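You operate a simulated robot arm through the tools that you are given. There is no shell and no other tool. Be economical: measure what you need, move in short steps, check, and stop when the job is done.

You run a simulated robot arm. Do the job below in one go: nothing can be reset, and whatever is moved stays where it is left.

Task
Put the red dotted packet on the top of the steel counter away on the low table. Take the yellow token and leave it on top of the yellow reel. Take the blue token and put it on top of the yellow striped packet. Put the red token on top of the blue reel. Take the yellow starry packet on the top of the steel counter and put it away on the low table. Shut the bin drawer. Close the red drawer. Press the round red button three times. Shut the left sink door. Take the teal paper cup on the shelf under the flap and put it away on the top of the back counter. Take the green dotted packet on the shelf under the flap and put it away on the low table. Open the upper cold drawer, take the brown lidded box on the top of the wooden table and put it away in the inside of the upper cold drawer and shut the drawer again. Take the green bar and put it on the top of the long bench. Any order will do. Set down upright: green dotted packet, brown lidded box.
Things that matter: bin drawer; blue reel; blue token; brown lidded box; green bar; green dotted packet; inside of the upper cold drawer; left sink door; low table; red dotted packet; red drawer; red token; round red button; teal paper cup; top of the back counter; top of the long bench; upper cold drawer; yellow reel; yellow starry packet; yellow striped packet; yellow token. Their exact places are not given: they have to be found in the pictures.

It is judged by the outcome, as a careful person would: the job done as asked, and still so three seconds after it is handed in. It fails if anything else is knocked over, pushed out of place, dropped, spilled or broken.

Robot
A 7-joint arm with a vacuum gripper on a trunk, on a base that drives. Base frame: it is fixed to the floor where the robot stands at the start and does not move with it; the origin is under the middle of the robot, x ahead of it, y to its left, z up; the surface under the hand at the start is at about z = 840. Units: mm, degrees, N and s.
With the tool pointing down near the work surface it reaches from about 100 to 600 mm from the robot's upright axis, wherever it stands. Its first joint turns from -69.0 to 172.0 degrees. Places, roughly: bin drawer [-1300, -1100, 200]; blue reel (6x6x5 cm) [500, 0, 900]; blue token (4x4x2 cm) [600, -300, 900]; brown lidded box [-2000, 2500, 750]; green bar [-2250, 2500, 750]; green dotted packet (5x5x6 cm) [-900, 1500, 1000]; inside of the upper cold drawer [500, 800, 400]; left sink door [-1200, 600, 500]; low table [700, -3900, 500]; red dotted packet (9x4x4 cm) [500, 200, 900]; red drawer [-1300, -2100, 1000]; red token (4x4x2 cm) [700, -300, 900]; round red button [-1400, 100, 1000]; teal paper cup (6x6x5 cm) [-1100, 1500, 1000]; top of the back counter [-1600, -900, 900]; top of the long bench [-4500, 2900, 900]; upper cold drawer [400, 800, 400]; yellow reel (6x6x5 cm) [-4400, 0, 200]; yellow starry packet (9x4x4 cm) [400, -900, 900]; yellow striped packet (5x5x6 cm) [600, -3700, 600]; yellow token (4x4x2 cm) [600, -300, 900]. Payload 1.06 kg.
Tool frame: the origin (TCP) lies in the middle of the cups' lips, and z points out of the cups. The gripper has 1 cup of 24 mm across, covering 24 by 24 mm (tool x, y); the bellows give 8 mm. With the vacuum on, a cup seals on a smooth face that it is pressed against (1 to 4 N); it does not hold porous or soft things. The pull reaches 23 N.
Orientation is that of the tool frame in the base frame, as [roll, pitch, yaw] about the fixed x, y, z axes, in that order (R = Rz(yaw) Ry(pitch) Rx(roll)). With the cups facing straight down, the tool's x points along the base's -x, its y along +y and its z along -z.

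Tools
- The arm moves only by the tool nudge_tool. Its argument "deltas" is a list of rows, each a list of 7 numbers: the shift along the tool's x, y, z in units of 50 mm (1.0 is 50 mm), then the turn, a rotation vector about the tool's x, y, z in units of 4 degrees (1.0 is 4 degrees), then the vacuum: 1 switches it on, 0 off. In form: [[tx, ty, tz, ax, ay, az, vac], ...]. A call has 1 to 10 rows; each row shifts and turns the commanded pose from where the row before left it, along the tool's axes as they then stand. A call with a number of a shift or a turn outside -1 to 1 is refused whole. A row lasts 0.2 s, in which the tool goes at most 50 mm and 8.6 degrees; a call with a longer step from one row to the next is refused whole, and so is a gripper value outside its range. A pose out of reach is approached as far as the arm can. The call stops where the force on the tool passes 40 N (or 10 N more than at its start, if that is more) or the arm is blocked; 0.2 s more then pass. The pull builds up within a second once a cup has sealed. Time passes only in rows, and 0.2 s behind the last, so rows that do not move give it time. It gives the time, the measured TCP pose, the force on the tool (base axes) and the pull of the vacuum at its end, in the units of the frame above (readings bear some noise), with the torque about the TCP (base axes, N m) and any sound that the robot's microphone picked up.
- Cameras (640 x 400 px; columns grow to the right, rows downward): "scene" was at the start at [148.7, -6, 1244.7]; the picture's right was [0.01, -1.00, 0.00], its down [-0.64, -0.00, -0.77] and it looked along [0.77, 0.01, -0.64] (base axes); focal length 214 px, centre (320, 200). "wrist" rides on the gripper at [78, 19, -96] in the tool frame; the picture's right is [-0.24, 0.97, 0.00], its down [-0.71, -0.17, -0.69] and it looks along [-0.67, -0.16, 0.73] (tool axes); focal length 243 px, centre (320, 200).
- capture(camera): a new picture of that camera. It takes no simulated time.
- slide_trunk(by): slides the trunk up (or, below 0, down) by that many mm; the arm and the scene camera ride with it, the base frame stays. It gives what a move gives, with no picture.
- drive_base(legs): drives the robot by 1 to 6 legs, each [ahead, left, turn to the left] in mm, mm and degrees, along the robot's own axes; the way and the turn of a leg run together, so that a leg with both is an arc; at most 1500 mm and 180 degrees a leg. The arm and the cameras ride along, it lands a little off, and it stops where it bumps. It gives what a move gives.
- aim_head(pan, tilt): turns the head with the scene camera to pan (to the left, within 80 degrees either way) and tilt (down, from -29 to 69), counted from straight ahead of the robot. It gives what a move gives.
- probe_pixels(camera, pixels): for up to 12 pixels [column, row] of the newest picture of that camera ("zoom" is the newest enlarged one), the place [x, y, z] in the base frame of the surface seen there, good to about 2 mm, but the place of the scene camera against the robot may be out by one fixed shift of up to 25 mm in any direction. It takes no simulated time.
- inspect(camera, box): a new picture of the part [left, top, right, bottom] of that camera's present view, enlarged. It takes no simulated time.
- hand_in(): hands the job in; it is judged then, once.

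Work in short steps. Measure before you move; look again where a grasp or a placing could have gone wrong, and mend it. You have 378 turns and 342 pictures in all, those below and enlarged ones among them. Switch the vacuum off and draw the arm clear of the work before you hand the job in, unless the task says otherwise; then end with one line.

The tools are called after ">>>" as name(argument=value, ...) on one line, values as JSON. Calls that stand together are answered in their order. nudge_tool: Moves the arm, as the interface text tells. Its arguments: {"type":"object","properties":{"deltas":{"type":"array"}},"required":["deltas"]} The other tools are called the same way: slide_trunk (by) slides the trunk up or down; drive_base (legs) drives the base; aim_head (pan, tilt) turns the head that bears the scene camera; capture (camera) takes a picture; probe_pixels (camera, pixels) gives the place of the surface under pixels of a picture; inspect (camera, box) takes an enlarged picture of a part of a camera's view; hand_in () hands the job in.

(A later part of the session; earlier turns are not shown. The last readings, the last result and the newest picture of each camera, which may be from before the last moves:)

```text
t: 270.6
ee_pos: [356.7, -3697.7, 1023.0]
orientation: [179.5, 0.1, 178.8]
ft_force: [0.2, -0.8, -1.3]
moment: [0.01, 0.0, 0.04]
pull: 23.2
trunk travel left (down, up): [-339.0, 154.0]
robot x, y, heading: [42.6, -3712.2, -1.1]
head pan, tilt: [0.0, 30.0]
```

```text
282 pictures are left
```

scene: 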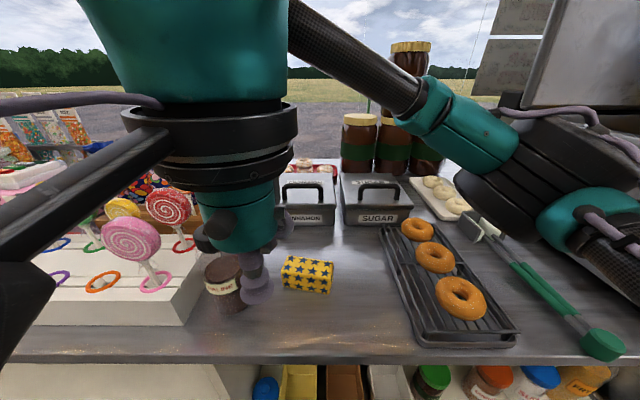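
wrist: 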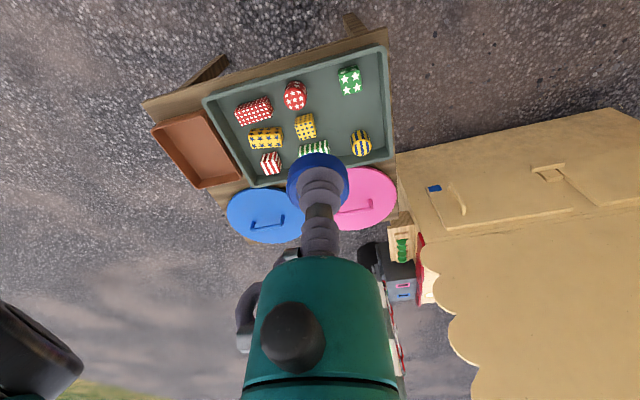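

Drive 60 closer with heading fix, extend, then slide the trunk down in two parts.

>>> drive_base(legs=[[58, 0, 1.1]])

>>> nudge_tool(deltas=[[-0.9, 0.2, 0, 0, 0, 0, 1], [-0.9, 0.2, 0, 0, 0, 0, 1], [-0.9, 0.2, 0, 0, 0, 0, 1]])

>>> slide_trunk(by=-120)

>>> slide_trunk(by=-120)

>>> capture(camera="wrist")

```text
t: 271.6
ee_pos: [414.7, -3690.0, 1023.5]
orientation: [179.5, 0.1, 179.9]
ft_force: [1.0, 0.7, -0.5]
moment: [-0.02, 0.04, 0.03]
pull: 22.9
trunk travel left (down, up): [-339.0, 154.0]
robot x, y, heading: [100.0, -3716.4, 0.1]
head pan, tilt: [0.0, 30.0]
```

```text
t: 272.4
ee_pos: [549.6, -3659.0, 1022.4]
orientation: [179.5, 0.1, 179.8]
ft_force: [-0.9, -0.2, -0.1]
moment: [0.01, 0.02, 0.01]
pull: 23.1
trunk travel left (down, up): [-339.0, 154.0]
robot x, y, heading: [100.2, -3712.0, -0.0]
head pan, tilt: [0.0, 30.0]
```

```text
t: 273.9
ee_pos: [548.4, -3661.3, 904.2]
orientation: [179.5, 0.0, 179.9]
ft_force: [0.6, 0.0, 0.2]
moment: [0.0, 0.01, 0.02]
pull: 23.2
trunk travel left (down, up): [-219.0, 274.0]
robot x, y, heading: [101.0, -3713.8, 0.4]
head pan, tilt: [0.0, 30.0]
```

```text
t: 275.4
ee_pos: [548.2, -3662.6, 783.7]
orientation: [179.5, 0.1, 179.9]
ft_force: [0.3, 0.4, -0.6]
moment: [0.0, -0.02, 0.02]
pull: 22.8
trunk travel left (down, up): [-99.0, 394.0]
robot x, y, heading: [102.0, -3713.6, -0.0]
head pan, tilt: [0.0, 30.0]
```

```text
281 pictures are left
```

wrist: 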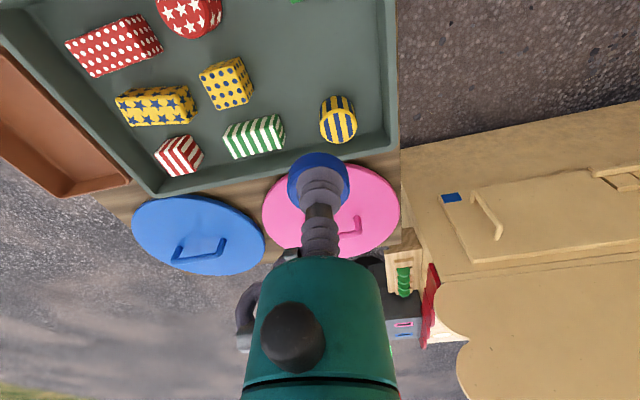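

Probe the striped packet's top near (341,127).

>>> inspect(camera="wrist", box=[290, 80, 390, 160])

>>> probe_pixels(camera="wrist", pixels=[[341, 127], [326, 129], [355, 125], [340, 117], [341, 138]])

```text
5.00 times, centred on (340, 120) of wrist
```

zoom: 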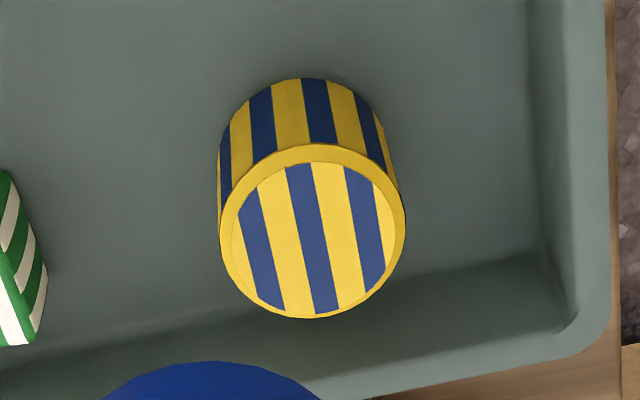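

```text
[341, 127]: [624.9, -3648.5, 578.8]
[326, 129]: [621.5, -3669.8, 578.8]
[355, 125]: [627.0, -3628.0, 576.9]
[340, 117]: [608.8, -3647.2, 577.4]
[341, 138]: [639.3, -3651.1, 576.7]
```

Top centre ≈ (623,-3651,578). I move over it at height and lower to TCP ≈ 610, then check.

>>> nudge_tool(deltas=[[-0.75, 0.11, 0, 0, 0, 0, 1], [-0.75, 0.11, 0, 0, 0, 0, 1], [0, 0, 0.9, 0, 0, 0, 1], [0, 0, 0.9, 0, 0, 0, 1], [0, 0, 0.9, 0, 0, 0, 1], [0, 0, 0.7, 0, 0, 0, 1], [0, 0, 0, 0, 0, 0, 1]])

>>> capture(camera="wrist")

```text
t: 277.0
ee_pos: [622.9, -3649.4, 614.7]
orientation: [179.5, 0.0, 179.9]
ft_force: [-0.6, -0.4, 0.7]
moment: [0.0, -0.04, -0.01]
pull: 23.0
trunk travel left (down, up): [-99.0, 394.0]
robot x, y, heading: [104.5, -3712.9, -0.0]
head pan, tilt: [0.0, 30.0]
```

```text
279 pictures are left
```

wrist: 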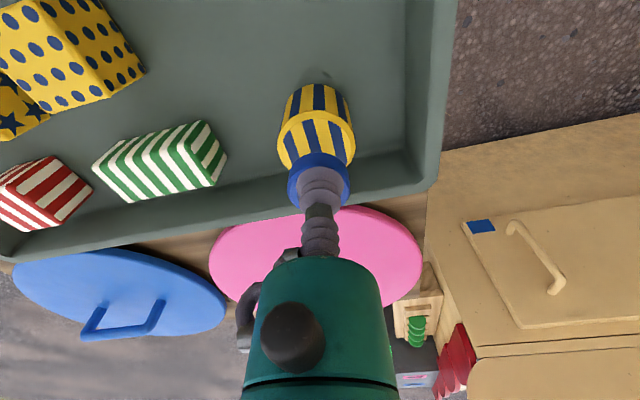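

Aligned. Lower to contact.

>>> nudge_tool(deltas=[[0, 0, 0.28, 0, 0, 0, 1], [0, 0, 0.08, 0, 0, 0, 1], [0, 0, 0.06, 0, 0, 0, 1], [0, 0, 0, 0, 0, 0, 1]])

```text
t: 278.0
ee_pos: [622.4, -3648.6, 593.9]
orientation: [179.4, 0.0, 179.9]
ft_force: [-0.7, -0.2, 3.6]
moment: [-0.03, 0.03, -0.02]
pull: 22.5
trunk travel left (down, up): [-99.0, 394.0]
robot x, y, heading: [103.1, -3716.2, 0.2]
head pan, tilt: [0.0, 30.0]
```

Contact at 3.6 N; release and lift.

>>> nudge_tool(deltas=[[0, 0, 0, 0, 0, 0, 0], [0, 0, 0, 0, 0, 0, 0], [0, 0, 0, 0, 0, 0, 0], [0, 0, -0.2, 0, 0, 0, 0], [0, 0, -0.8, 0, 0, 0, 0], [0, 0, -0.9, 0, 0, 0, 0], [0, 0, -0.9, 0, 0, 0, 0], [0, 0, -0.9, 0, 0, 0, 0]])

>>> capture(camera="wrist")

```text
t: 279.8
ee_pos: [623.2, -3650.1, 778.6]
orientation: [179.5, 0.0, 180.0]
ft_force: [0.4, -0.1, 0.3]
moment: [-0.01, 0.02, -0.01]
pull: 0.1
trunk travel left (down, up): [-99.0, 394.0]
robot x, y, heading: [100.4, -3713.5, 0.3]
head pan, tilt: [0.0, 30.0]
```

```text
278 pictures are left
```

wrist: 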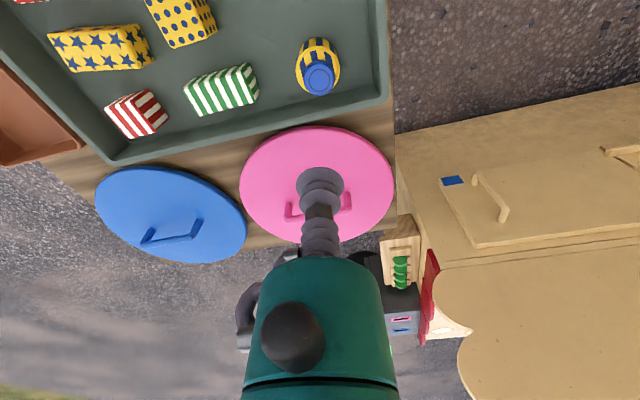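

Blue token sits on the striped packet. Now I raise the trunk, draw in, and go back inside to y≈-2050 for the red drawer.

>>> slide_trunk(by=240)

>>> nudge_tool(deltas=[[0.9, -0.1, 0, 0, 0, 0, 0], [0.9, -0.1, 0, 0, 0, 0, 0], [0.9, -0.1, 0, 0, 0, 0, 0], [0.9, -0.1, 0, 0, 0, 0, 0], [0.7, -0.1, 0, 0, 0, 0, 0]])

>>> drive_base(legs=[[-540, 0, -0.2], [0, 900, 0], [0, 800, 0]])

>>> aim_head(pan=-79, tilt=30)

>>> capture(camera="scene")

```text
t: 282.3
ee_pos: [622.4, -3649.7, 1017.7]
orientation: [179.5, 0.2, 179.9]
ft_force: [-0.7, 0.5, 0.2]
moment: [-0.01, 0.0, -0.01]
pull: 0.0
trunk travel left (down, up): [-339.0, 154.0]
robot x, y, heading: [101.4, -3711.9, 0.3]
head pan, tilt: [0.0, 30.0]
```

```text
t: 283.5
ee_pos: [408.3, -3676.8, 1016.9]
orientation: [179.4, 0.1, 180.0]
ft_force: [0.2, -0.3, 0.7]
moment: [0.03, -0.03, -0.03]
pull: 0.1
trunk travel left (down, up): [-339.0, 154.0]
robot x, y, heading: [100.2, -3719.0, 0.3]
head pan, tilt: [0.0, 30.0]
```

```text
t: 301.4
ee_pos: [-144.4, -1987.1, 1017.1]
orientation: [179.5, 0.1, -179.6]
ft_force: [0.8, -0.5, -0.5]
moment: [0.01, 0.02, 0.01]
pull: 0.1
trunk travel left (down, up): [-339.0, 154.0]
robot x, y, heading: [-453.7, -2025.3, 0.3]
head pan, tilt: [0.0, 30.0]
```

```text
t: 303.0
ee_pos: [-145.1, -1987.1, 1017.2]
orientation: [179.5, 0.1, -179.6]
ft_force: [0.6, -0.3, 0.5]
moment: [-0.05, 0.04, 0.01]
pull: 0.1
trunk travel left (down, up): [-339.0, 154.0]
robot x, y, heading: [-451.4, -2029.3, 0.1]
head pan, tilt: [-79.0, 30.0]
```

```text
277 pictures are left
```

scene: 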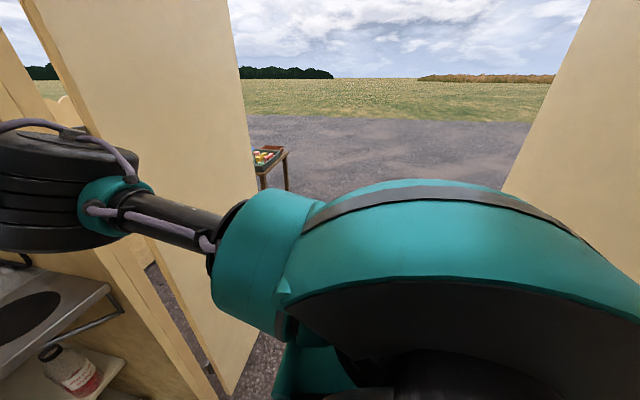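

I move 350 left of the wall to be safe and turn round to face the back counter.

>>> drive_base(legs=[[0, 400, 0], [0, 0, 90], [0, 0, 90]])

>>> aim_head(pan=20, tilt=30)

>>> capture(camera="scene")

```text
t: 314.7
ee_pos: [-763.2, -1652.6, 1016.6]
orientation: [179.5, 0.1, -1.1]
ft_force: [-0.4, -0.5, -0.2]
moment: [-0.01, -0.02, -0.01]
pull: 0.1
trunk travel left (down, up): [-339.0, 154.0]
robot x, y, heading: [-456.2, -1617.8, 179.2]
head pan, tilt: [-79.0, 30.0]
```

```text
t: 316.4
ee_pos: [-763.5, -1652.4, 1016.1]
orientation: [179.4, 0.0, -1.0]
ft_force: [-0.1, 0.0, -0.6]
moment: [-0.01, -0.03, -0.02]
pull: 0.1
trunk travel left (down, up): [-339.0, 154.0]
robot x, y, heading: [-458.2, -1615.9, 178.9]
head pan, tilt: [20.0, 30.0]
```

```text
276 pictures are left
```

scene: 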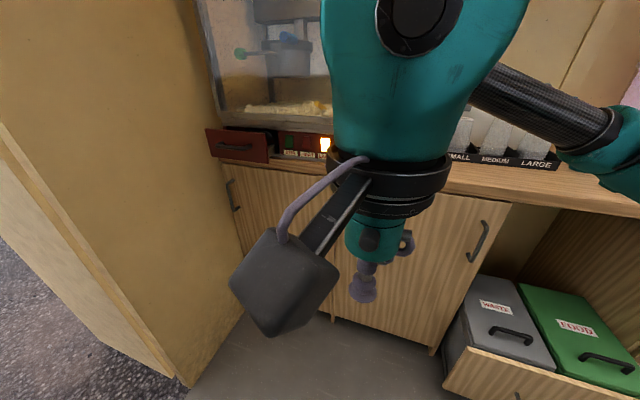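

The red drawer is at (237,145), open; the bin drawer with its bins is at right (540,370). I probe them.

>>> probe_pixels(camera="scene", pixels=[[237, 148], [212, 143], [262, 150], [237, 133], [220, 155], [290, 150], [300, 180], [480, 370], [540, 390], [600, 360], [450, 300], [230, 180]])

>>> inspect(camera="scene", box=[190, 100, 350, 200])

```text
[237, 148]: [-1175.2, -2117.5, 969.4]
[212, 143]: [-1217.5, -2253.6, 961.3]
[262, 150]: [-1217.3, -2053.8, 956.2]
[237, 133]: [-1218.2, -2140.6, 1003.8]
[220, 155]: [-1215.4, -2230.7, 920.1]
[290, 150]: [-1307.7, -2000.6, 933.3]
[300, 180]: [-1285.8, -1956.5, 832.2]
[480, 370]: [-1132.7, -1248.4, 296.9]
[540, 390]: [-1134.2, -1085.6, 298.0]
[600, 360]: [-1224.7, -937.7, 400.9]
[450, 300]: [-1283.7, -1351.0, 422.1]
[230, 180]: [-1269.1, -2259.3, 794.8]
```

```text
4.00 times, centred on (270, 150) of scene
```

zoom: 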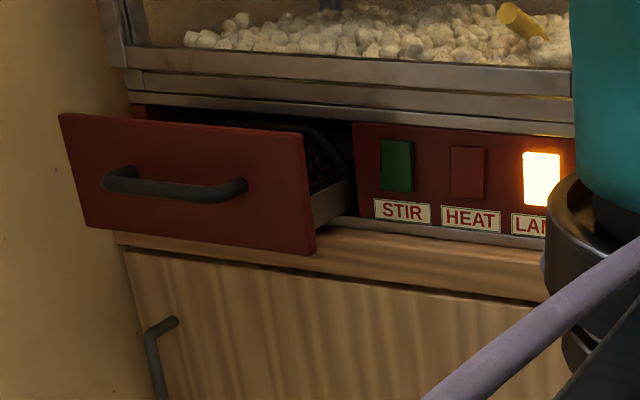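

Drawer face: x≈-1217, y≈-2262…-2045, z≈920–1020; machine front x≈-1308, so ~90 mm to push. I drive to about (-690,-2000) facing it.

>>> drive_base(legs=[[0, 390, 1], [230, 0, 0]])

>>> aim_head(pan=30, tilt=35)

>>> capture(camera="scene")

```text
t: 321.7
ee_pos: [-991.3, -2053.1, 1016.0]
orientation: [179.4, 0.1, 0.3]
ft_force: [-0.6, 0.5, 0.9]
moment: [-0.01, -0.03, -0.01]
pull: 0.1
trunk travel left (down, up): [-339.0, 154.0]
robot x, y, heading: [-681.8, -2014.7, -179.5]
head pan, tilt: [20.0, 30.0]
```

```text
t: 322.5
ee_pos: [-992.4, -2055.3, 1016.2]
orientation: [179.5, 0.1, 0.3]
ft_force: [-0.4, 0.2, -0.3]
moment: [-0.02, 0.02, -0.02]
pull: 0.0
trunk travel left (down, up): [-339.0, 154.0]
robot x, y, heading: [-684.4, -2009.5, -179.3]
head pan, tilt: [30.0, 35.0]
```

```text
274 pictures are left
```

scene: 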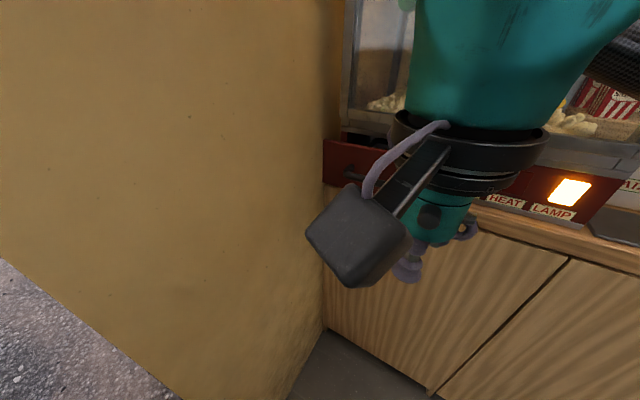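

I probe the wall at left for clearance.

>>> probe_pixels(camera="scene", pixels=[[100, 150], [250, 150], [310, 150], [320, 300], [330, 160], [380, 160], [350, 175], [60, 270]])

```text
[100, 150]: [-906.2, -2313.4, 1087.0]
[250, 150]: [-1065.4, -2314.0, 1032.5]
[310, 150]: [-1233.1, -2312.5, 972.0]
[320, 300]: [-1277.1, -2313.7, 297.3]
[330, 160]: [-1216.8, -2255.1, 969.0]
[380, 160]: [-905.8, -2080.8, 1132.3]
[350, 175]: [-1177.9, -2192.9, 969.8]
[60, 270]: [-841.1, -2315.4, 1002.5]
```

Wall at y≈-2317. I back up 150, extend the tool and then tip it to point forward in steps.

>>> drive_base(legs=[[-150, 0, 0]])

>>> nudge_tool(deltas=[[-0.9, 0, 0, 0, 0, 0, 0], [-0.9, 0, 0, 0, 0, 0, 0], [-0.9, 0, 0, 0, 0, 0, 0], [-0.9, 0, 0, 0, 0, 0, 0], [0, 0, 0, 0, -1, 0, 0], [0, 0, 0, 0, -1, 0, 0], [0, 0, 0, 0, -1, 0, 0], [0, 0, 0, 0, -1, 0, 0], [0, 0, 0, 0, -1, 0, 0], [0, 0, 0, 0, -1, 0, 0]])

>>> nudge_tool(deltas=[[0, 0, 0, 0, -1, 0, 0], [0, 0, 0, 0, -1, 0, 0], [0, 0, 0, 0, -1, 0, 0], [0, 0, 0, 0, -1, 0, 0], [0, 0, 0, 0, -1, 0, 0], [0, 0, 0, 0, -1, 0, 0], [0, 0, 0, 0, -1, 0, 0], [0, 0, 0, 0, -1, 0, 0]])

>>> nudge_tool(deltas=[[0, 0, 0, 0, -1, 0, 0], [0, 0, 0, 0, -1, 0, 0], [0, 0, 0, 0, -1, 0, 0], [0, 0, 0, 0, -1, 0, 0], [0, 0, 0, 0, -1, 0, 0], [0, 0, 0, 0, -1, 0, 0], [0, 0, 0, 0, -1, 0, 0], [0, 0, 0, 0, -1, 0, 0]])

>>> capture(camera="scene")

>>> capture(camera="wrist")

```text
t: 323.8
ee_pos: [-840.4, -2053.9, 1015.9]
orientation: [179.5, 0.1, 0.3]
ft_force: [0.3, 0.1, -0.7]
moment: [0.01, 0.0, -0.01]
pull: 0.2
trunk travel left (down, up): [-339.0, 154.0]
robot x, y, heading: [-533.2, -2012.0, -179.6]
head pan, tilt: [30.0, 35.0]
```

```text
t: 326.0
ee_pos: [-1021.2, -2054.6, 1016.9]
orientation: [179.4, 24.1, 0.1]
ft_force: [-0.4, -0.9, -0.4]
moment: [-0.02, -0.01, -0.01]
pull: 0.0
trunk travel left (down, up): [-339.0, 154.0]
robot x, y, heading: [-530.9, -2013.0, -179.3]
head pan, tilt: [30.0, 35.0]
```

```text
t: 327.8
ee_pos: [-1020.4, -2055.0, 1015.8]
orientation: [179.0, 56.1, -0.4]
ft_force: [-0.2, 0.2, 0.0]
moment: [-0.02, -0.01, -0.02]
pull: 0.0
trunk travel left (down, up): [-339.0, 154.0]
robot x, y, heading: [-534.2, -2013.7, -179.6]
head pan, tilt: [30.0, 35.0]
```

```text
t: 329.6
ee_pos: [-1020.7, -2054.6, 1016.0]
orientation: [162.3, 88.1, -17.4]
ft_force: [0.3, 0.1, 0.3]
moment: [-0.02, 0.0, 0.0]
pull: 0.1
trunk travel left (down, up): [-339.0, 154.0]
robot x, y, heading: [-533.7, -2016.7, -179.5]
head pan, tilt: [30.0, 35.0]
```

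```text
273 pictures are left
```

scene: 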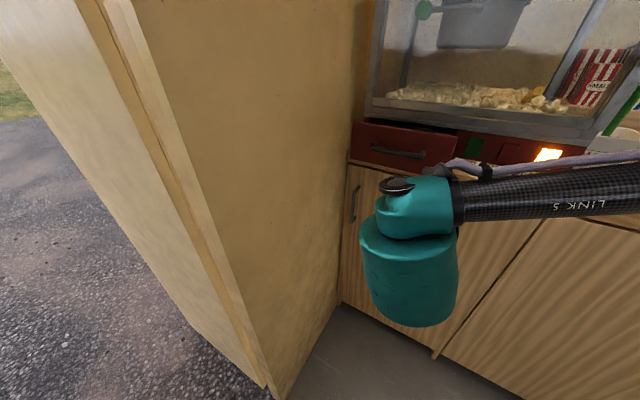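

```text
272 pictures are left
```

wrist: 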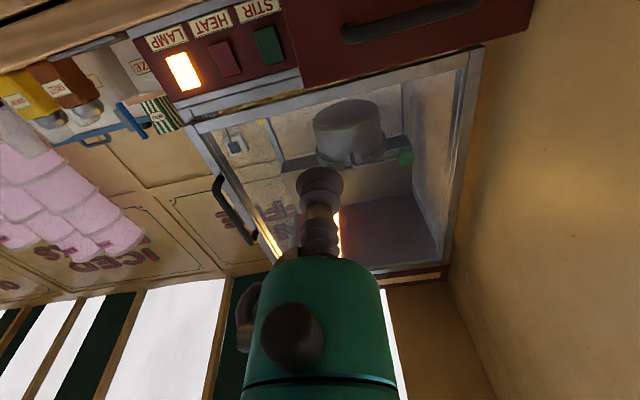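

The tool now faces the drawer. I shift it left and down to y≈-2130, z≈945 and drive 130 closer.

>>> nudge_tool(deltas=[[0.5, 0.5, 0, 0, 0, 0, 0], [0.5, 0.5, 0, 0, 0, 0, 0], [0.42, 0.5, 0, 0, 0, 0, 0]])

>>> drive_base(legs=[[130, 0, 0]])

>>> capture(camera="scene")

>>> capture(camera="wrist")

```text
t: 330.4
ee_pos: [-1017.9, -2129.8, 945.2]
orientation: [164.2, 88.0, -15.2]
ft_force: [-0.1, 0.0, 0.2]
moment: [-0.01, 0.04, -0.01]
pull: 0.0
trunk travel left (down, up): [-339.0, 154.0]
robot x, y, heading: [-532.8, -2009.6, -179.4]
head pan, tilt: [30.0, 35.0]
```

```text
t: 331.7
ee_pos: [-1148.0, -2130.2, 944.2]
orientation: [164.6, 88.0, -15.0]
ft_force: [-0.1, -0.5, 0.5]
moment: [0.01, -0.01, 0.01]
pull: 0.1
trunk travel left (down, up): [-339.0, 154.0]
robot x, y, heading: [-666.1, -2015.6, -179.6]
head pan, tilt: [30.0, 35.0]
```

```text
271 pictures are left
```

scene: 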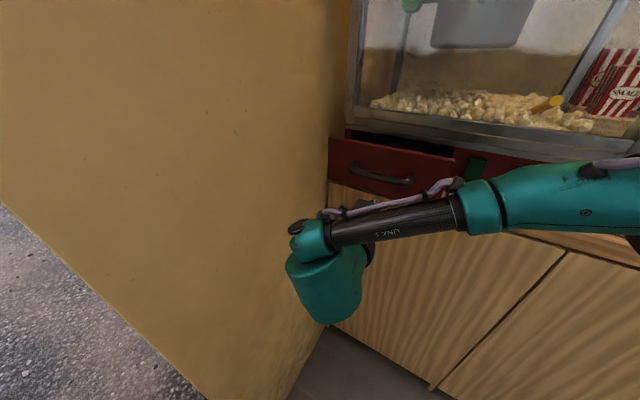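

```text
270 pictures are left
```

wrist: 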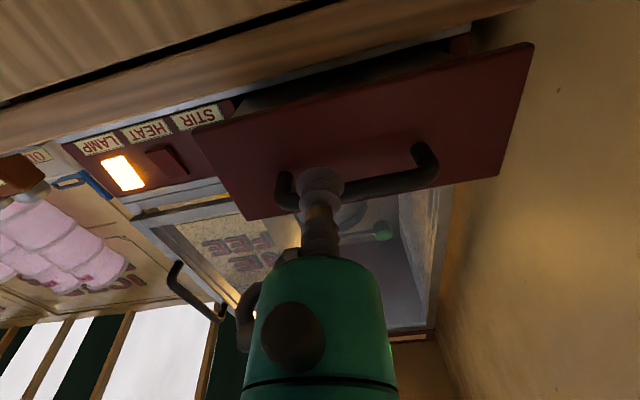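

I probe the face and handle from the wrist camera to make sure the push lands below the handle.

>>> probe_pixels(camera="wrist", pixels=[[320, 130], [370, 187], [430, 160], [240, 205], [500, 120], [205, 130], [180, 170], [520, 60], [285, 190]])

```text
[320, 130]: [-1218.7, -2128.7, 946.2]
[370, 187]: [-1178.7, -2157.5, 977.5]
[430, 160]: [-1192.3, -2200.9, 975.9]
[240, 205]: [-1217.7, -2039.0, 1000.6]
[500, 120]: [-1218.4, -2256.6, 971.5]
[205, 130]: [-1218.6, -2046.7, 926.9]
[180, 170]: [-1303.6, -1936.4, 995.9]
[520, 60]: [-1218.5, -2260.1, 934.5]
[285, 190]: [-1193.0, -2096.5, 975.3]
```

Handle z≈976, face x=-1218.6. I lower slightly to z≈938 and push forward in steps.

>>> nudge_tool(deltas=[[0.15, 0, 0.6, 0, 0, 0, 0], [0, 0, 0.6, 0, 0, 0, 0], [0, 0, 0.4, 0, 0, 0, 0], [0, 0, 0.4, 0, 0, 0, 0], [0, 0, 0.4, 0, 0, 0, 0], [0, 0, 0.4, 0, 0, 0, 0]])

```text
t: 333.1
ee_pos: [-1287.9, -2131.6, 933.2]
orientation: [165.4, 88.0, -14.2]
ft_force: [0.3, -1.0, 0.3]
moment: [0.0, -0.01, 0.01]
pull: 0.1
trunk travel left (down, up): [-339.0, 154.0]
robot x, y, heading: [-662.5, -2015.1, -179.6]
head pan, tilt: [30.0, 35.0]
```

>>> capture(camera="wrist")

>>> capture(camera="scene")

```text
269 pictures are left
```

wrist: 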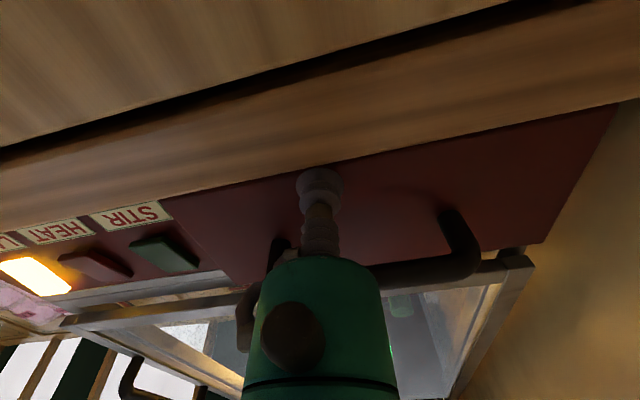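

```text
268 pictures are left
```

scene: 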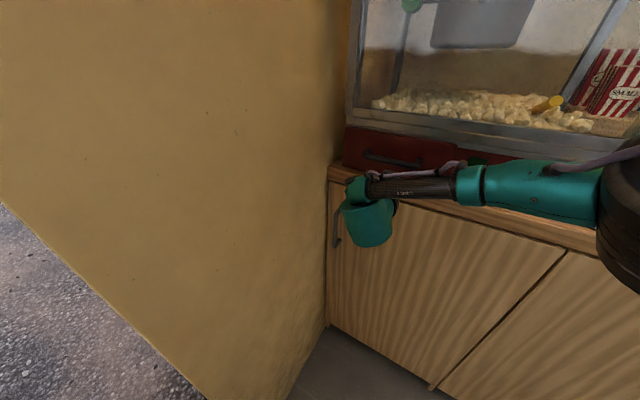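

The drawer is almost home. I push on in small steps until it stops.

>>> probe_pixels(camera="wrist", pixels=[[350, 200], [200, 230], [205, 262], [140, 230]])

>>> nudge_tool(deltas=[[0, 0, 0.15, 0, 0, 0, 0], [0, 0, 0.15, 0, 0, 0, 0], [0, 0, 0.1, 0, 0, 0, 0], [0, 0, 0.1, 0, 0, 0, 0]])

```text
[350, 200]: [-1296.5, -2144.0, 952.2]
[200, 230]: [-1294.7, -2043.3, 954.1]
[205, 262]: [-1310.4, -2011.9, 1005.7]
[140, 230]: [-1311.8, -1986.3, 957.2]
```

```text
t: 334.1
ee_pos: [-1303.7, -2132.5, 932.6]
orientation: [165.7, 87.7, -13.9]
ft_force: [25.6, 10.1, 8.1]
moment: [-0.01, -0.17, 0.26]
pull: 0.1
trunk travel left (down, up): [-339.0, 154.0]
robot x, y, heading: [-665.1, -2012.0, -179.8]
head pan, tilt: [30.0, 35.0]
stopped in row 4: the force on the tool passed its limit at 45 N (the readings are from after the stop); the commanded pose is now the measured one
```

It hit its stop. Back off and check the face.

>>> nudge_tool(deltas=[[0, 0, -0.3, 0, 0, 0, 0], [0, 0, -0.9, 0, 0, 0, 0], [0, 0, -0.9, 0, 0, 0, 0], [0, 0, -0.9, 0, 0, 0, 0]])

>>> capture(camera="wrist")

>>> probe_pixels(camera="wrist", pixels=[[320, 140], [380, 140], [250, 170], [200, 200], [150, 200], [450, 130]])

```text
t: 335.1
ee_pos: [-1159.0, -2130.5, 937.4]
orientation: [168.0, 87.7, -11.4]
ft_force: [-0.3, 0.0, 0.3]
moment: [0.0, 0.02, -0.01]
pull: 0.1
trunk travel left (down, up): [-339.0, 154.0]
robot x, y, heading: [-661.6, -2013.9, -179.5]
head pan, tilt: [30.0, 35.0]
```

```text
267 pictures are left
```

wrist: 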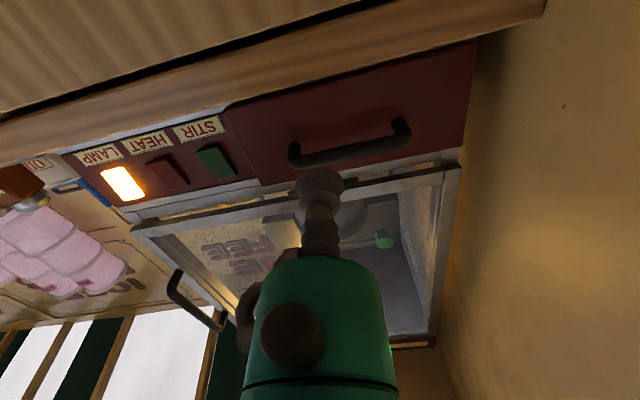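

```text
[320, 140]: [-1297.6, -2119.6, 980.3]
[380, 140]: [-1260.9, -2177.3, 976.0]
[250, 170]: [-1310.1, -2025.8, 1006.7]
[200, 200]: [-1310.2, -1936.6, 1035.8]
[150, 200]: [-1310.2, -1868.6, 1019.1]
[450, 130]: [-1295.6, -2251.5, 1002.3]
```

The red drawer is shut (front plate rests on the panel). Next, the bin drawer: back up, go 850 to the right, and look.

>>> drive_base(legs=[[-220, 0, -0.4], [0, -850, 0]])

>>> aim_head(pan=0, tilt=45)

>>> capture(camera="scene")

```text
t: 344.4
ee_pos: [-940.1, -1265.5, 936.7]
orientation: [167.6, 87.6, -11.7]
ft_force: [1.0, -0.6, -0.3]
moment: [-0.01, 0.0, 0.03]
pull: 0.0
trunk travel left (down, up): [-339.0, 154.0]
robot x, y, heading: [-443.7, -1149.1, -179.5]
head pan, tilt: [30.0, 35.0]
```

```text
t: 345.3
ee_pos: [-940.1, -1267.0, 938.5]
orientation: [167.8, 87.6, -11.7]
ft_force: [0.5, 0.5, 0.8]
moment: [-0.02, 0.01, -0.03]
pull: 0.0
trunk travel left (down, up): [-339.0, 154.0]
robot x, y, heading: [-442.8, -1150.4, -179.4]
head pan, tilt: [0.0, 45.0]
```

```text
266 pictures are left
```

scene: 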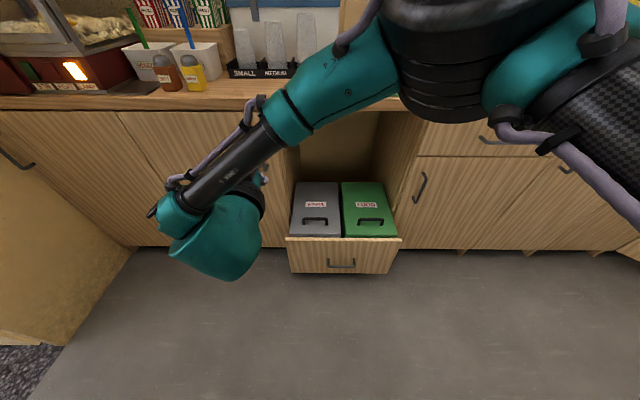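

>>> probe_pixels(camera="scene", pixels=[[342, 252], [342, 239], [342, 262], [295, 255], [392, 255], [342, 270], [318, 200], [318, 222], [370, 222], [420, 200], [345, 150], [275, 230]])

>>> inspect(camera="scene", box=[260, 160, 430, 290])

```text
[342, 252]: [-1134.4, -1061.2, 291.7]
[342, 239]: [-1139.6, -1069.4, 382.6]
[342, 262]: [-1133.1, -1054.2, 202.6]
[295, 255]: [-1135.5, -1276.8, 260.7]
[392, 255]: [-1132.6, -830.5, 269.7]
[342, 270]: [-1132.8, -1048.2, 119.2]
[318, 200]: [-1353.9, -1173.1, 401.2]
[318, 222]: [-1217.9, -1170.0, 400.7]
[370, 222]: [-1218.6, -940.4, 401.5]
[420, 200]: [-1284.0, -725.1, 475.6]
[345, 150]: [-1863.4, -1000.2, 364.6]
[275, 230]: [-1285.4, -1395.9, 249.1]
```

```text
3.08 times, centred on (345, 225) of scene
```

zoom: 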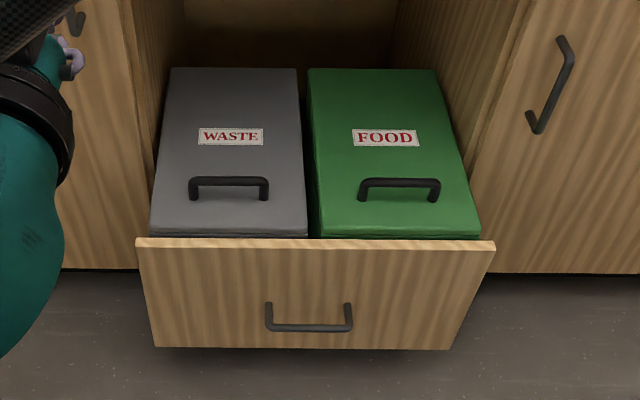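

Front panel x≈-1134, y centre ≈-1058, top z≈395; it has to move ~150 mm. I tip the tool to 45° down-forward, bring it to centre, then lower the trunk.

>>> nudge_tool(deltas=[[0, -0.5, 0, 0, 1, 0, 0], [0, -0.5, 0, 0, 1, 0, 0], [0, -0.5, 0, 0, 1, 0, 0], [0, -0.5, 0, 0, 1, 0, 0], [0, -0.3, 0, 0, 1, 0, 0], [0, 0, 0, 0, 1, 0, 0], [0, 0, 0, 0, 1, 0, 0], [0, 0, 0, 0, 1, 0, 0], [0, 0, 0, 0, 1, 0, 0], [0, 0, 0, 0, 1, 0, 0]])

>>> slide_trunk(by=-150)

>>> slide_trunk(by=-150)

>>> capture(camera="scene")

```text
t: 347.5
ee_pos: [-940.9, -1151.1, 936.3]
orientation: [179.2, 47.6, 0.0]
ft_force: [1.0, -0.6, -0.8]
moment: [0.0, 0.0, -0.03]
pull: 0.2
trunk travel left (down, up): [-339.0, 154.0]
robot x, y, heading: [-446.6, -1147.1, -179.5]
head pan, tilt: [0.0, 45.0]
```

```text
t: 349.3
ee_pos: [-940.9, -1151.2, 786.2]
orientation: [179.1, 47.7, 0.0]
ft_force: [-0.7, 0.6, 0.1]
moment: [-0.03, -0.04, -0.06]
pull: 0.1
trunk travel left (down, up): [-189.0, 304.0]
robot x, y, heading: [-445.3, -1149.1, -179.4]
head pan, tilt: [0.0, 45.0]
```

```text
t: 351.0
ee_pos: [-940.6, -1151.2, 636.4]
orientation: [179.2, 47.7, 0.1]
ft_force: [0.2, 0.5, -0.3]
moment: [-0.01, 0.03, -0.04]
pull: 0.1
trunk travel left (down, up): [-39.0, 454.0]
robot x, y, heading: [-443.6, -1147.4, -179.4]
head pan, tilt: [0.0, 45.0]
```

```text
264 pictures are left
```

scene: 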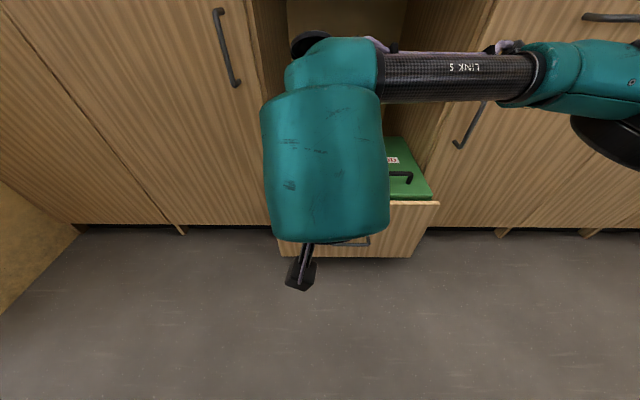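

I lower straight down in 45 mm rows.

>>> nudge_tool(deltas=[[0.664, 0, 0.607, 0, 0, 0, 0], [0.664, 0, 0.607, 0, 0, 0, 0], [0.664, 0, 0.607, 0, 0, 0, 0], [0.664, 0, 0.607, 0, 0, 0, 0], [0.664, 0, 0.607, 0, 0, 0, 0], [0.664, 0, 0.607, 0, 0, 0, 0]])

>>> capture(camera="wrist")

```text
t: 352.4
ee_pos: [-940.7, -1151.4, 366.7]
orientation: [179.3, 47.7, 0.0]
ft_force: [0.4, 0.3, -0.6]
moment: [0.01, -0.02, -0.03]
pull: 0.1
trunk travel left (down, up): [-39.0, 454.0]
robot x, y, heading: [-443.9, -1148.9, -179.4]
head pan, tilt: [0.0, 45.0]
```

```text
263 pictures are left
```

wrist: 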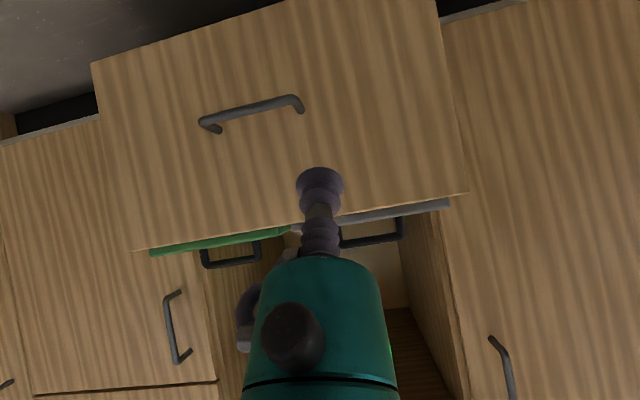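

Reached z 367. I probe the panel's extent.

>>> probe_pixels(camera="wrist", pixels=[[320, 150], [270, 207], [300, 200], [250, 108], [110, 65], [455, 185], [140, 240], [480, 200], [170, 248]])

```text
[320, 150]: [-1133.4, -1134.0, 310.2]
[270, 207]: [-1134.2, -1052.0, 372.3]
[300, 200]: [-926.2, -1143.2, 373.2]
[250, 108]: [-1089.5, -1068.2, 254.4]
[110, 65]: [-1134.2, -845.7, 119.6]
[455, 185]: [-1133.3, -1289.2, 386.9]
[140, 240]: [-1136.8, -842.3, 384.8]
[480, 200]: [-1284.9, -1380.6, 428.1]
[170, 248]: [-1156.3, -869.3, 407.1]
```

I lower 35 mm more, shift the base right 82, and close in to ~20 mm off the panel.

>>> nudge_tool(deltas=[[0.52, 0, 0.47, 0, 0, 0, 0]])

>>> drive_base(legs=[[0, -84, -0.5], [165, 0, 0]])

>>> capture(camera="wrist")

```text
t: 352.8
ee_pos: [-940.3, -1151.3, 332.2]
orientation: [179.2, 47.7, 0.0]
ft_force: [0.4, 0.3, -0.1]
moment: [-0.01, 0.03, 0.0]
pull: 0.1
trunk travel left (down, up): [-39.0, 454.0]
robot x, y, heading: [-443.4, -1150.1, -179.4]
head pan, tilt: [0.0, 45.0]
```

```text
t: 355.3
ee_pos: [-1106.0, -1063.9, 331.5]
orientation: [179.2, 47.8, -0.5]
ft_force: [0.0, -0.8, -0.2]
moment: [0.02, 0.01, 0.01]
pull: 0.0
trunk travel left (down, up): [-39.0, 454.0]
robot x, y, heading: [-613.3, -1063.9, -179.8]
head pan, tilt: [0.0, 45.0]
```

```text
262 pictures are left
```

wrist: 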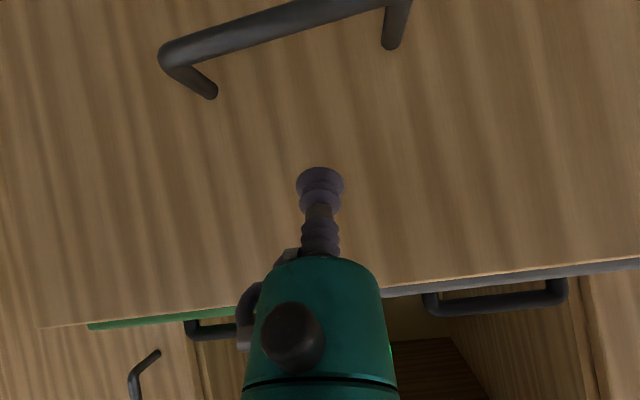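

Now push by driving 110 ahead and check.

>>> drive_base(legs=[[110, 0, 0]])

>>> capture(camera="wrist")

```text
t: 356.5
ee_pos: [-1217.0, -1062.8, 332.4]
orientation: [179.2, 47.8, -0.5]
ft_force: [0.3, 1.6, -0.6]
moment: [0.02, -0.02, 0.01]
pull: 0.1
trunk travel left (down, up): [-39.0, 454.0]
robot x, y, heading: [-719.3, -1065.5, -179.6]
head pan, tilt: [0.0, 45.0]
```

```text
261 pictures are left
```

wrist: 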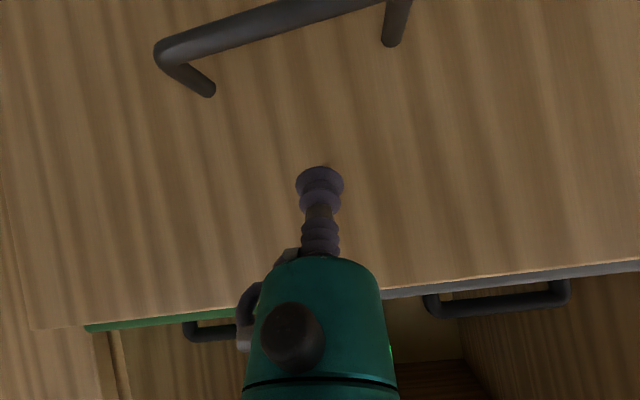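

>>> probe_pixels(camera="wrist", pixels=[[320, 140], [420, 220], [100, 200], [20, 280], [8, 240], [115, 390]])

```text
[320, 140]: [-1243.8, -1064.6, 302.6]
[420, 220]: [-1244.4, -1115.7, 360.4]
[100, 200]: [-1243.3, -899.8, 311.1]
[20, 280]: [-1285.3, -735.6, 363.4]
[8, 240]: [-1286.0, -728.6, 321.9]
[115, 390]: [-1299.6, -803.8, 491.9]
```

The panel coasted to x=-1244; doors beside it are at -1285. I push on with the arm in smaller steps.

>>> nudge_tool(deltas=[[-0.337, 0, 0.369, 0, 0, 0, 0], [-0.2, 0, 0.22, 0, 0, 0, 0], [-0.2, 0, 0.22, 0, 0, 0, 0], [-0.14, 0, 0.15, 0, 0, 0, 0], [-0.14, 0, 0.15, 0, 0, 0, 0], [-0.1, 0, 0.11, 0, 0, 0, 0]])

>>> capture(camera="wrist")

>>> probe_pixels(camera="wrist", pixels=[[320, 140], [420, 220], [100, 200], [20, 280], [8, 240]])

```text
t: 357.7
ee_pos: [-1285.7, -1066.2, 327.9]
orientation: [179.2, 46.6, -0.3]
ft_force: [11.8, 2.1, 1.0]
moment: [-0.03, 0.14, 0.01]
pull: 0.0
trunk travel left (down, up): [-39.0, 454.0]
robot x, y, heading: [-720.4, -1068.2, -180.1]
head pan, tilt: [0.0, 45.0]
stopped in row 6: the force on the tool passed its limit at 49 N (the readings are from after the stop); the commanded pose is now the measured one
```

```text
260 pictures are left
```

wrist: 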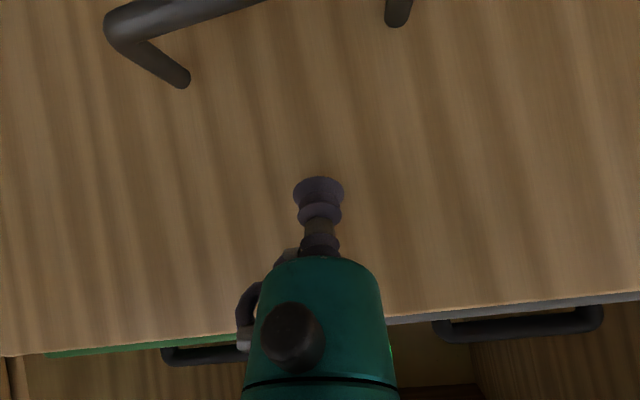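

```text
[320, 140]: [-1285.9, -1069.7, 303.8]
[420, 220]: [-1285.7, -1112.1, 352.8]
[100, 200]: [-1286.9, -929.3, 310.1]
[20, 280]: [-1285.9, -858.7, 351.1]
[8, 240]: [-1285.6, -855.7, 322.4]
```

Bin drawer is flush (x=-1286). I back off and drive right along the counter toward the sink door and button.

>>> nudge_tool(deltas=[[0.5, 0, -0.55, 0, 0, 0, 0], [0.6, 0, -0.6, 0, 0, 0, 0]])

>>> drive_base(legs=[[-250, 0, 0], [0, -700, 0], [0, -450, 0]])

>>> slide_trunk(by=150)

>>> aim_head(pan=-30, tilt=35)

>>> capture(camera="scene")

```text
t: 358.3
ee_pos: [-1206.8, -1064.8, 326.9]
orientation: [179.2, 46.9, -0.5]
ft_force: [0.6, -0.2, 0.6]
moment: [0.02, -0.01, 0.02]
pull: 0.0
trunk travel left (down, up): [-39.0, 454.0]
robot x, y, heading: [-722.9, -1065.8, -180.1]
head pan, tilt: [0.0, 45.0]
```

```text
t: 370.5
ee_pos: [-976.8, 88.1, 326.3]
orientation: [179.2, 46.9, 0.9]
ft_force: [-1.2, 0.3, 0.0]
moment: [0.0, -0.01, -0.03]
pull: 0.1
trunk travel left (down, up): [-39.0, 454.0]
robot x, y, heading: [-490.6, 97.3, -178.8]
head pan, tilt: [0.0, 45.0]
```

```text
t: 372.3
ee_pos: [-976.8, 88.5, 476.6]
orientation: [179.2, 47.0, 1.0]
ft_force: [0.2, 0.6, -0.2]
moment: [0.0, 0.01, -0.05]
pull: 0.1
trunk travel left (down, up): [-189.0, 304.0]
robot x, y, heading: [-490.5, 96.7, -178.6]
head pan, tilt: [0.0, 45.0]
```

```text
t: 373.2
ee_pos: [-976.0, 89.2, 475.0]
orientation: [179.1, 46.9, 0.9]
ft_force: [-0.3, 0.5, -0.7]
moment: [0.02, -0.03, 0.05]
pull: 0.1
trunk travel left (down, up): [-189.0, 304.0]
robot x, y, heading: [-487.9, 98.3, -178.5]
head pan, tilt: [-30.0, 35.0]
```

```text
259 pictures are left
```

scene: 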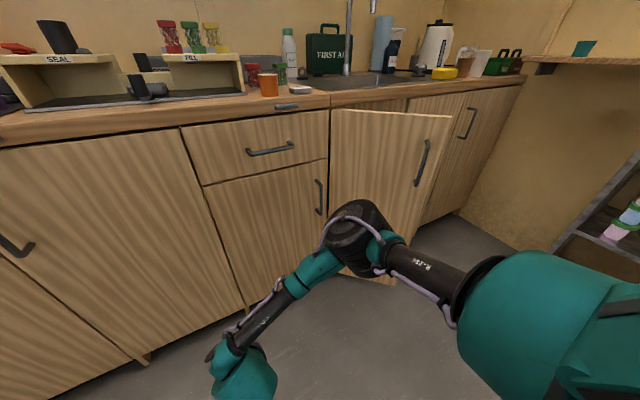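

The left sink door is ajar, its free edge at about (450,120). I probe the door.

>>> probe_pixels(camera="scene", pixels=[[333, 130], [390, 130], [440, 130], [447, 120], [422, 165], [385, 220], [450, 110], [410, 115], [310, 200], [470, 120], [500, 130], [340, 200]])

>>> inspect(camera="scene", box=[290, 70, 530, 290])

```text
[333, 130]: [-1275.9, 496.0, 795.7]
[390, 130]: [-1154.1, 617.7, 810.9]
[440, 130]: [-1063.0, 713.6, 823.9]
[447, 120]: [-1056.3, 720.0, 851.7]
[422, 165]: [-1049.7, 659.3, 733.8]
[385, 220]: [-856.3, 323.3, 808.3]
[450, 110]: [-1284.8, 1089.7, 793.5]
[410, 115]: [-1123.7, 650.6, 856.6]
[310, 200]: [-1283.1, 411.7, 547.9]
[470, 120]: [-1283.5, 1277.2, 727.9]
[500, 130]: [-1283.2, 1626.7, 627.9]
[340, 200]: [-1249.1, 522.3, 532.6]
```

```text
1.82 times, centred on (410, 180) of scene
```

zoom: 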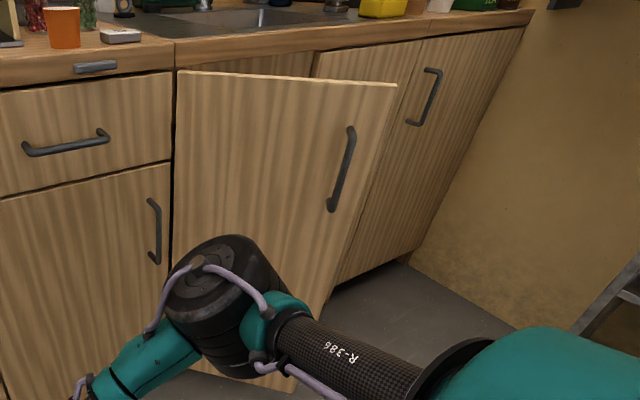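

Door hinge ≈(-1283,490), free edge ≈(-1053,724): about 45° open. I go right 610, tip the tool nearly horizontal, and raise to z≈560.

>>> drive_base(legs=[[0, -300, -1.4], [0, -310, 0]])

>>> nudge_tool(deltas=[[0, 0, 0, 0, -1, 0, 0], [0, 0, 0, 0, -1, 0, 0], [0, 0, 0, 0, -1, 0, 0], [0, 0, 0, 0, -1, 0, 0], [0, 0, 0, 0, -1, 0, 0], [0, 0, 0, 0, -1, 0, 0], [0, 0, 0, 0, -1, 0, 0]])

>>> capture(camera="wrist")

>>> capture(camera="scene")

```text
t: 379.4
ee_pos: [-976.1, 718.4, 476.3]
orientation: [179.2, 46.9, -1.0]
ft_force: [-0.1, 0.2, 0.7]
moment: [-0.01, -0.02, 0.0]
pull: 0.1
trunk travel left (down, up): [-189.0, 304.0]
robot x, y, heading: [-491.5, 710.7, 179.4]
head pan, tilt: [-30.0, 35.0]
```

```text
t: 381.0
ee_pos: [-975.3, 692.8, 506.6]
orientation: [178.1, 74.6, -2.5]
ft_force: [-0.3, 0.2, -0.4]
moment: [-0.03, 0.03, 0.0]
pull: 0.1
out of reach, approached as far as the arm can: row 6, 7
trunk travel left (down, up): [-189.0, 304.0]
robot x, y, heading: [-492.6, 712.0, 179.4]
head pan, tilt: [-30.0, 35.0]
```

```text
257 pictures are left
```

wrist: 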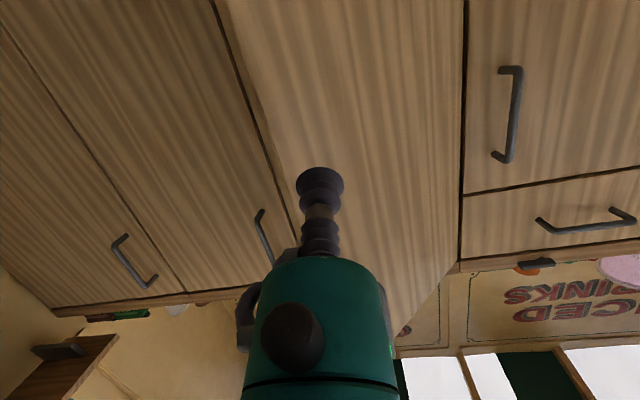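

```text
256 pictures are left
```

scene: 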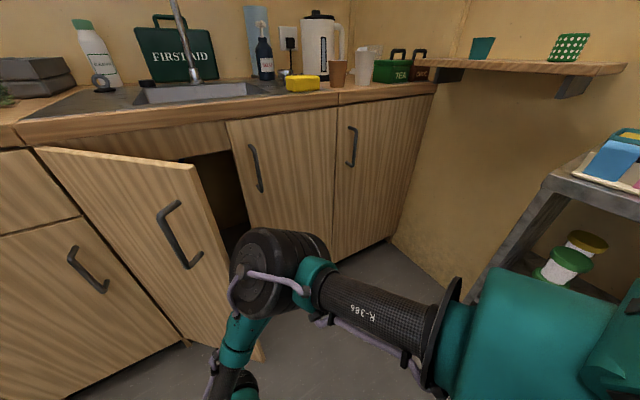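

I push by driving forward 130, then check.

>>> drive_base(legs=[[140, 0, 0.4]])

>>> capture(camera="wrist")

>>> capture(camera="scene")

```text
t: 382.3
ee_pos: [-1113.6, 689.8, 507.6]
orientation: [178.4, 74.6, -2.0]
ft_force: [0.6, 0.7, 0.6]
moment: [0.01, -0.01, 0.02]
pull: 0.0
trunk travel left (down, up): [-189.0, 304.0]
robot x, y, heading: [-630.7, 711.5, 179.5]
head pan, tilt: [-30.0, 35.0]
```

```text
255 pictures are left
```

wrist: 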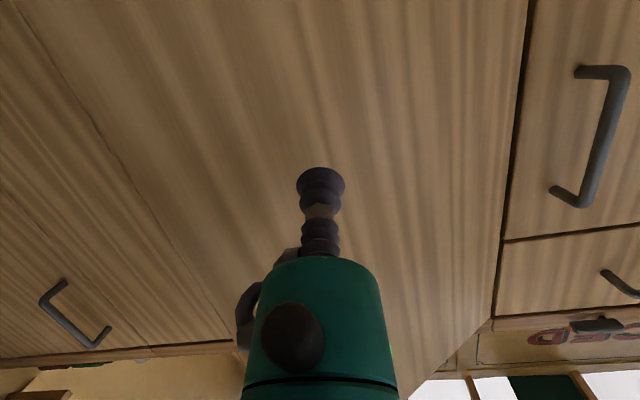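

```text
254 pictures are left
```

scene: 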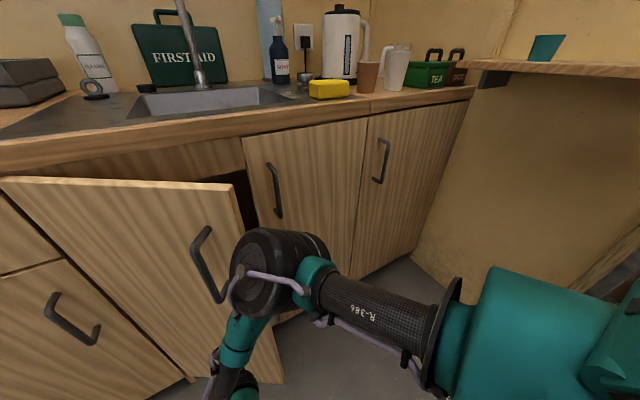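

The door is closing. I check the elbow's position against the right door before going on.

>>> probe_pixels(camera="scene", pixels=[[265, 250], [310, 250], [250, 300], [215, 200], [245, 200], [100, 200], [275, 190], [300, 190]])

```text
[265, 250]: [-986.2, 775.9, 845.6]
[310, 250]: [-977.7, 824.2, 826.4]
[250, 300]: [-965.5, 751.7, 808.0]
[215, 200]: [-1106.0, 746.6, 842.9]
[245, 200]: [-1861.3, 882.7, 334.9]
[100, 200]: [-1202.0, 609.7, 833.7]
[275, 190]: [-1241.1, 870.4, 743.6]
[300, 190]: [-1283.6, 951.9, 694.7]
```

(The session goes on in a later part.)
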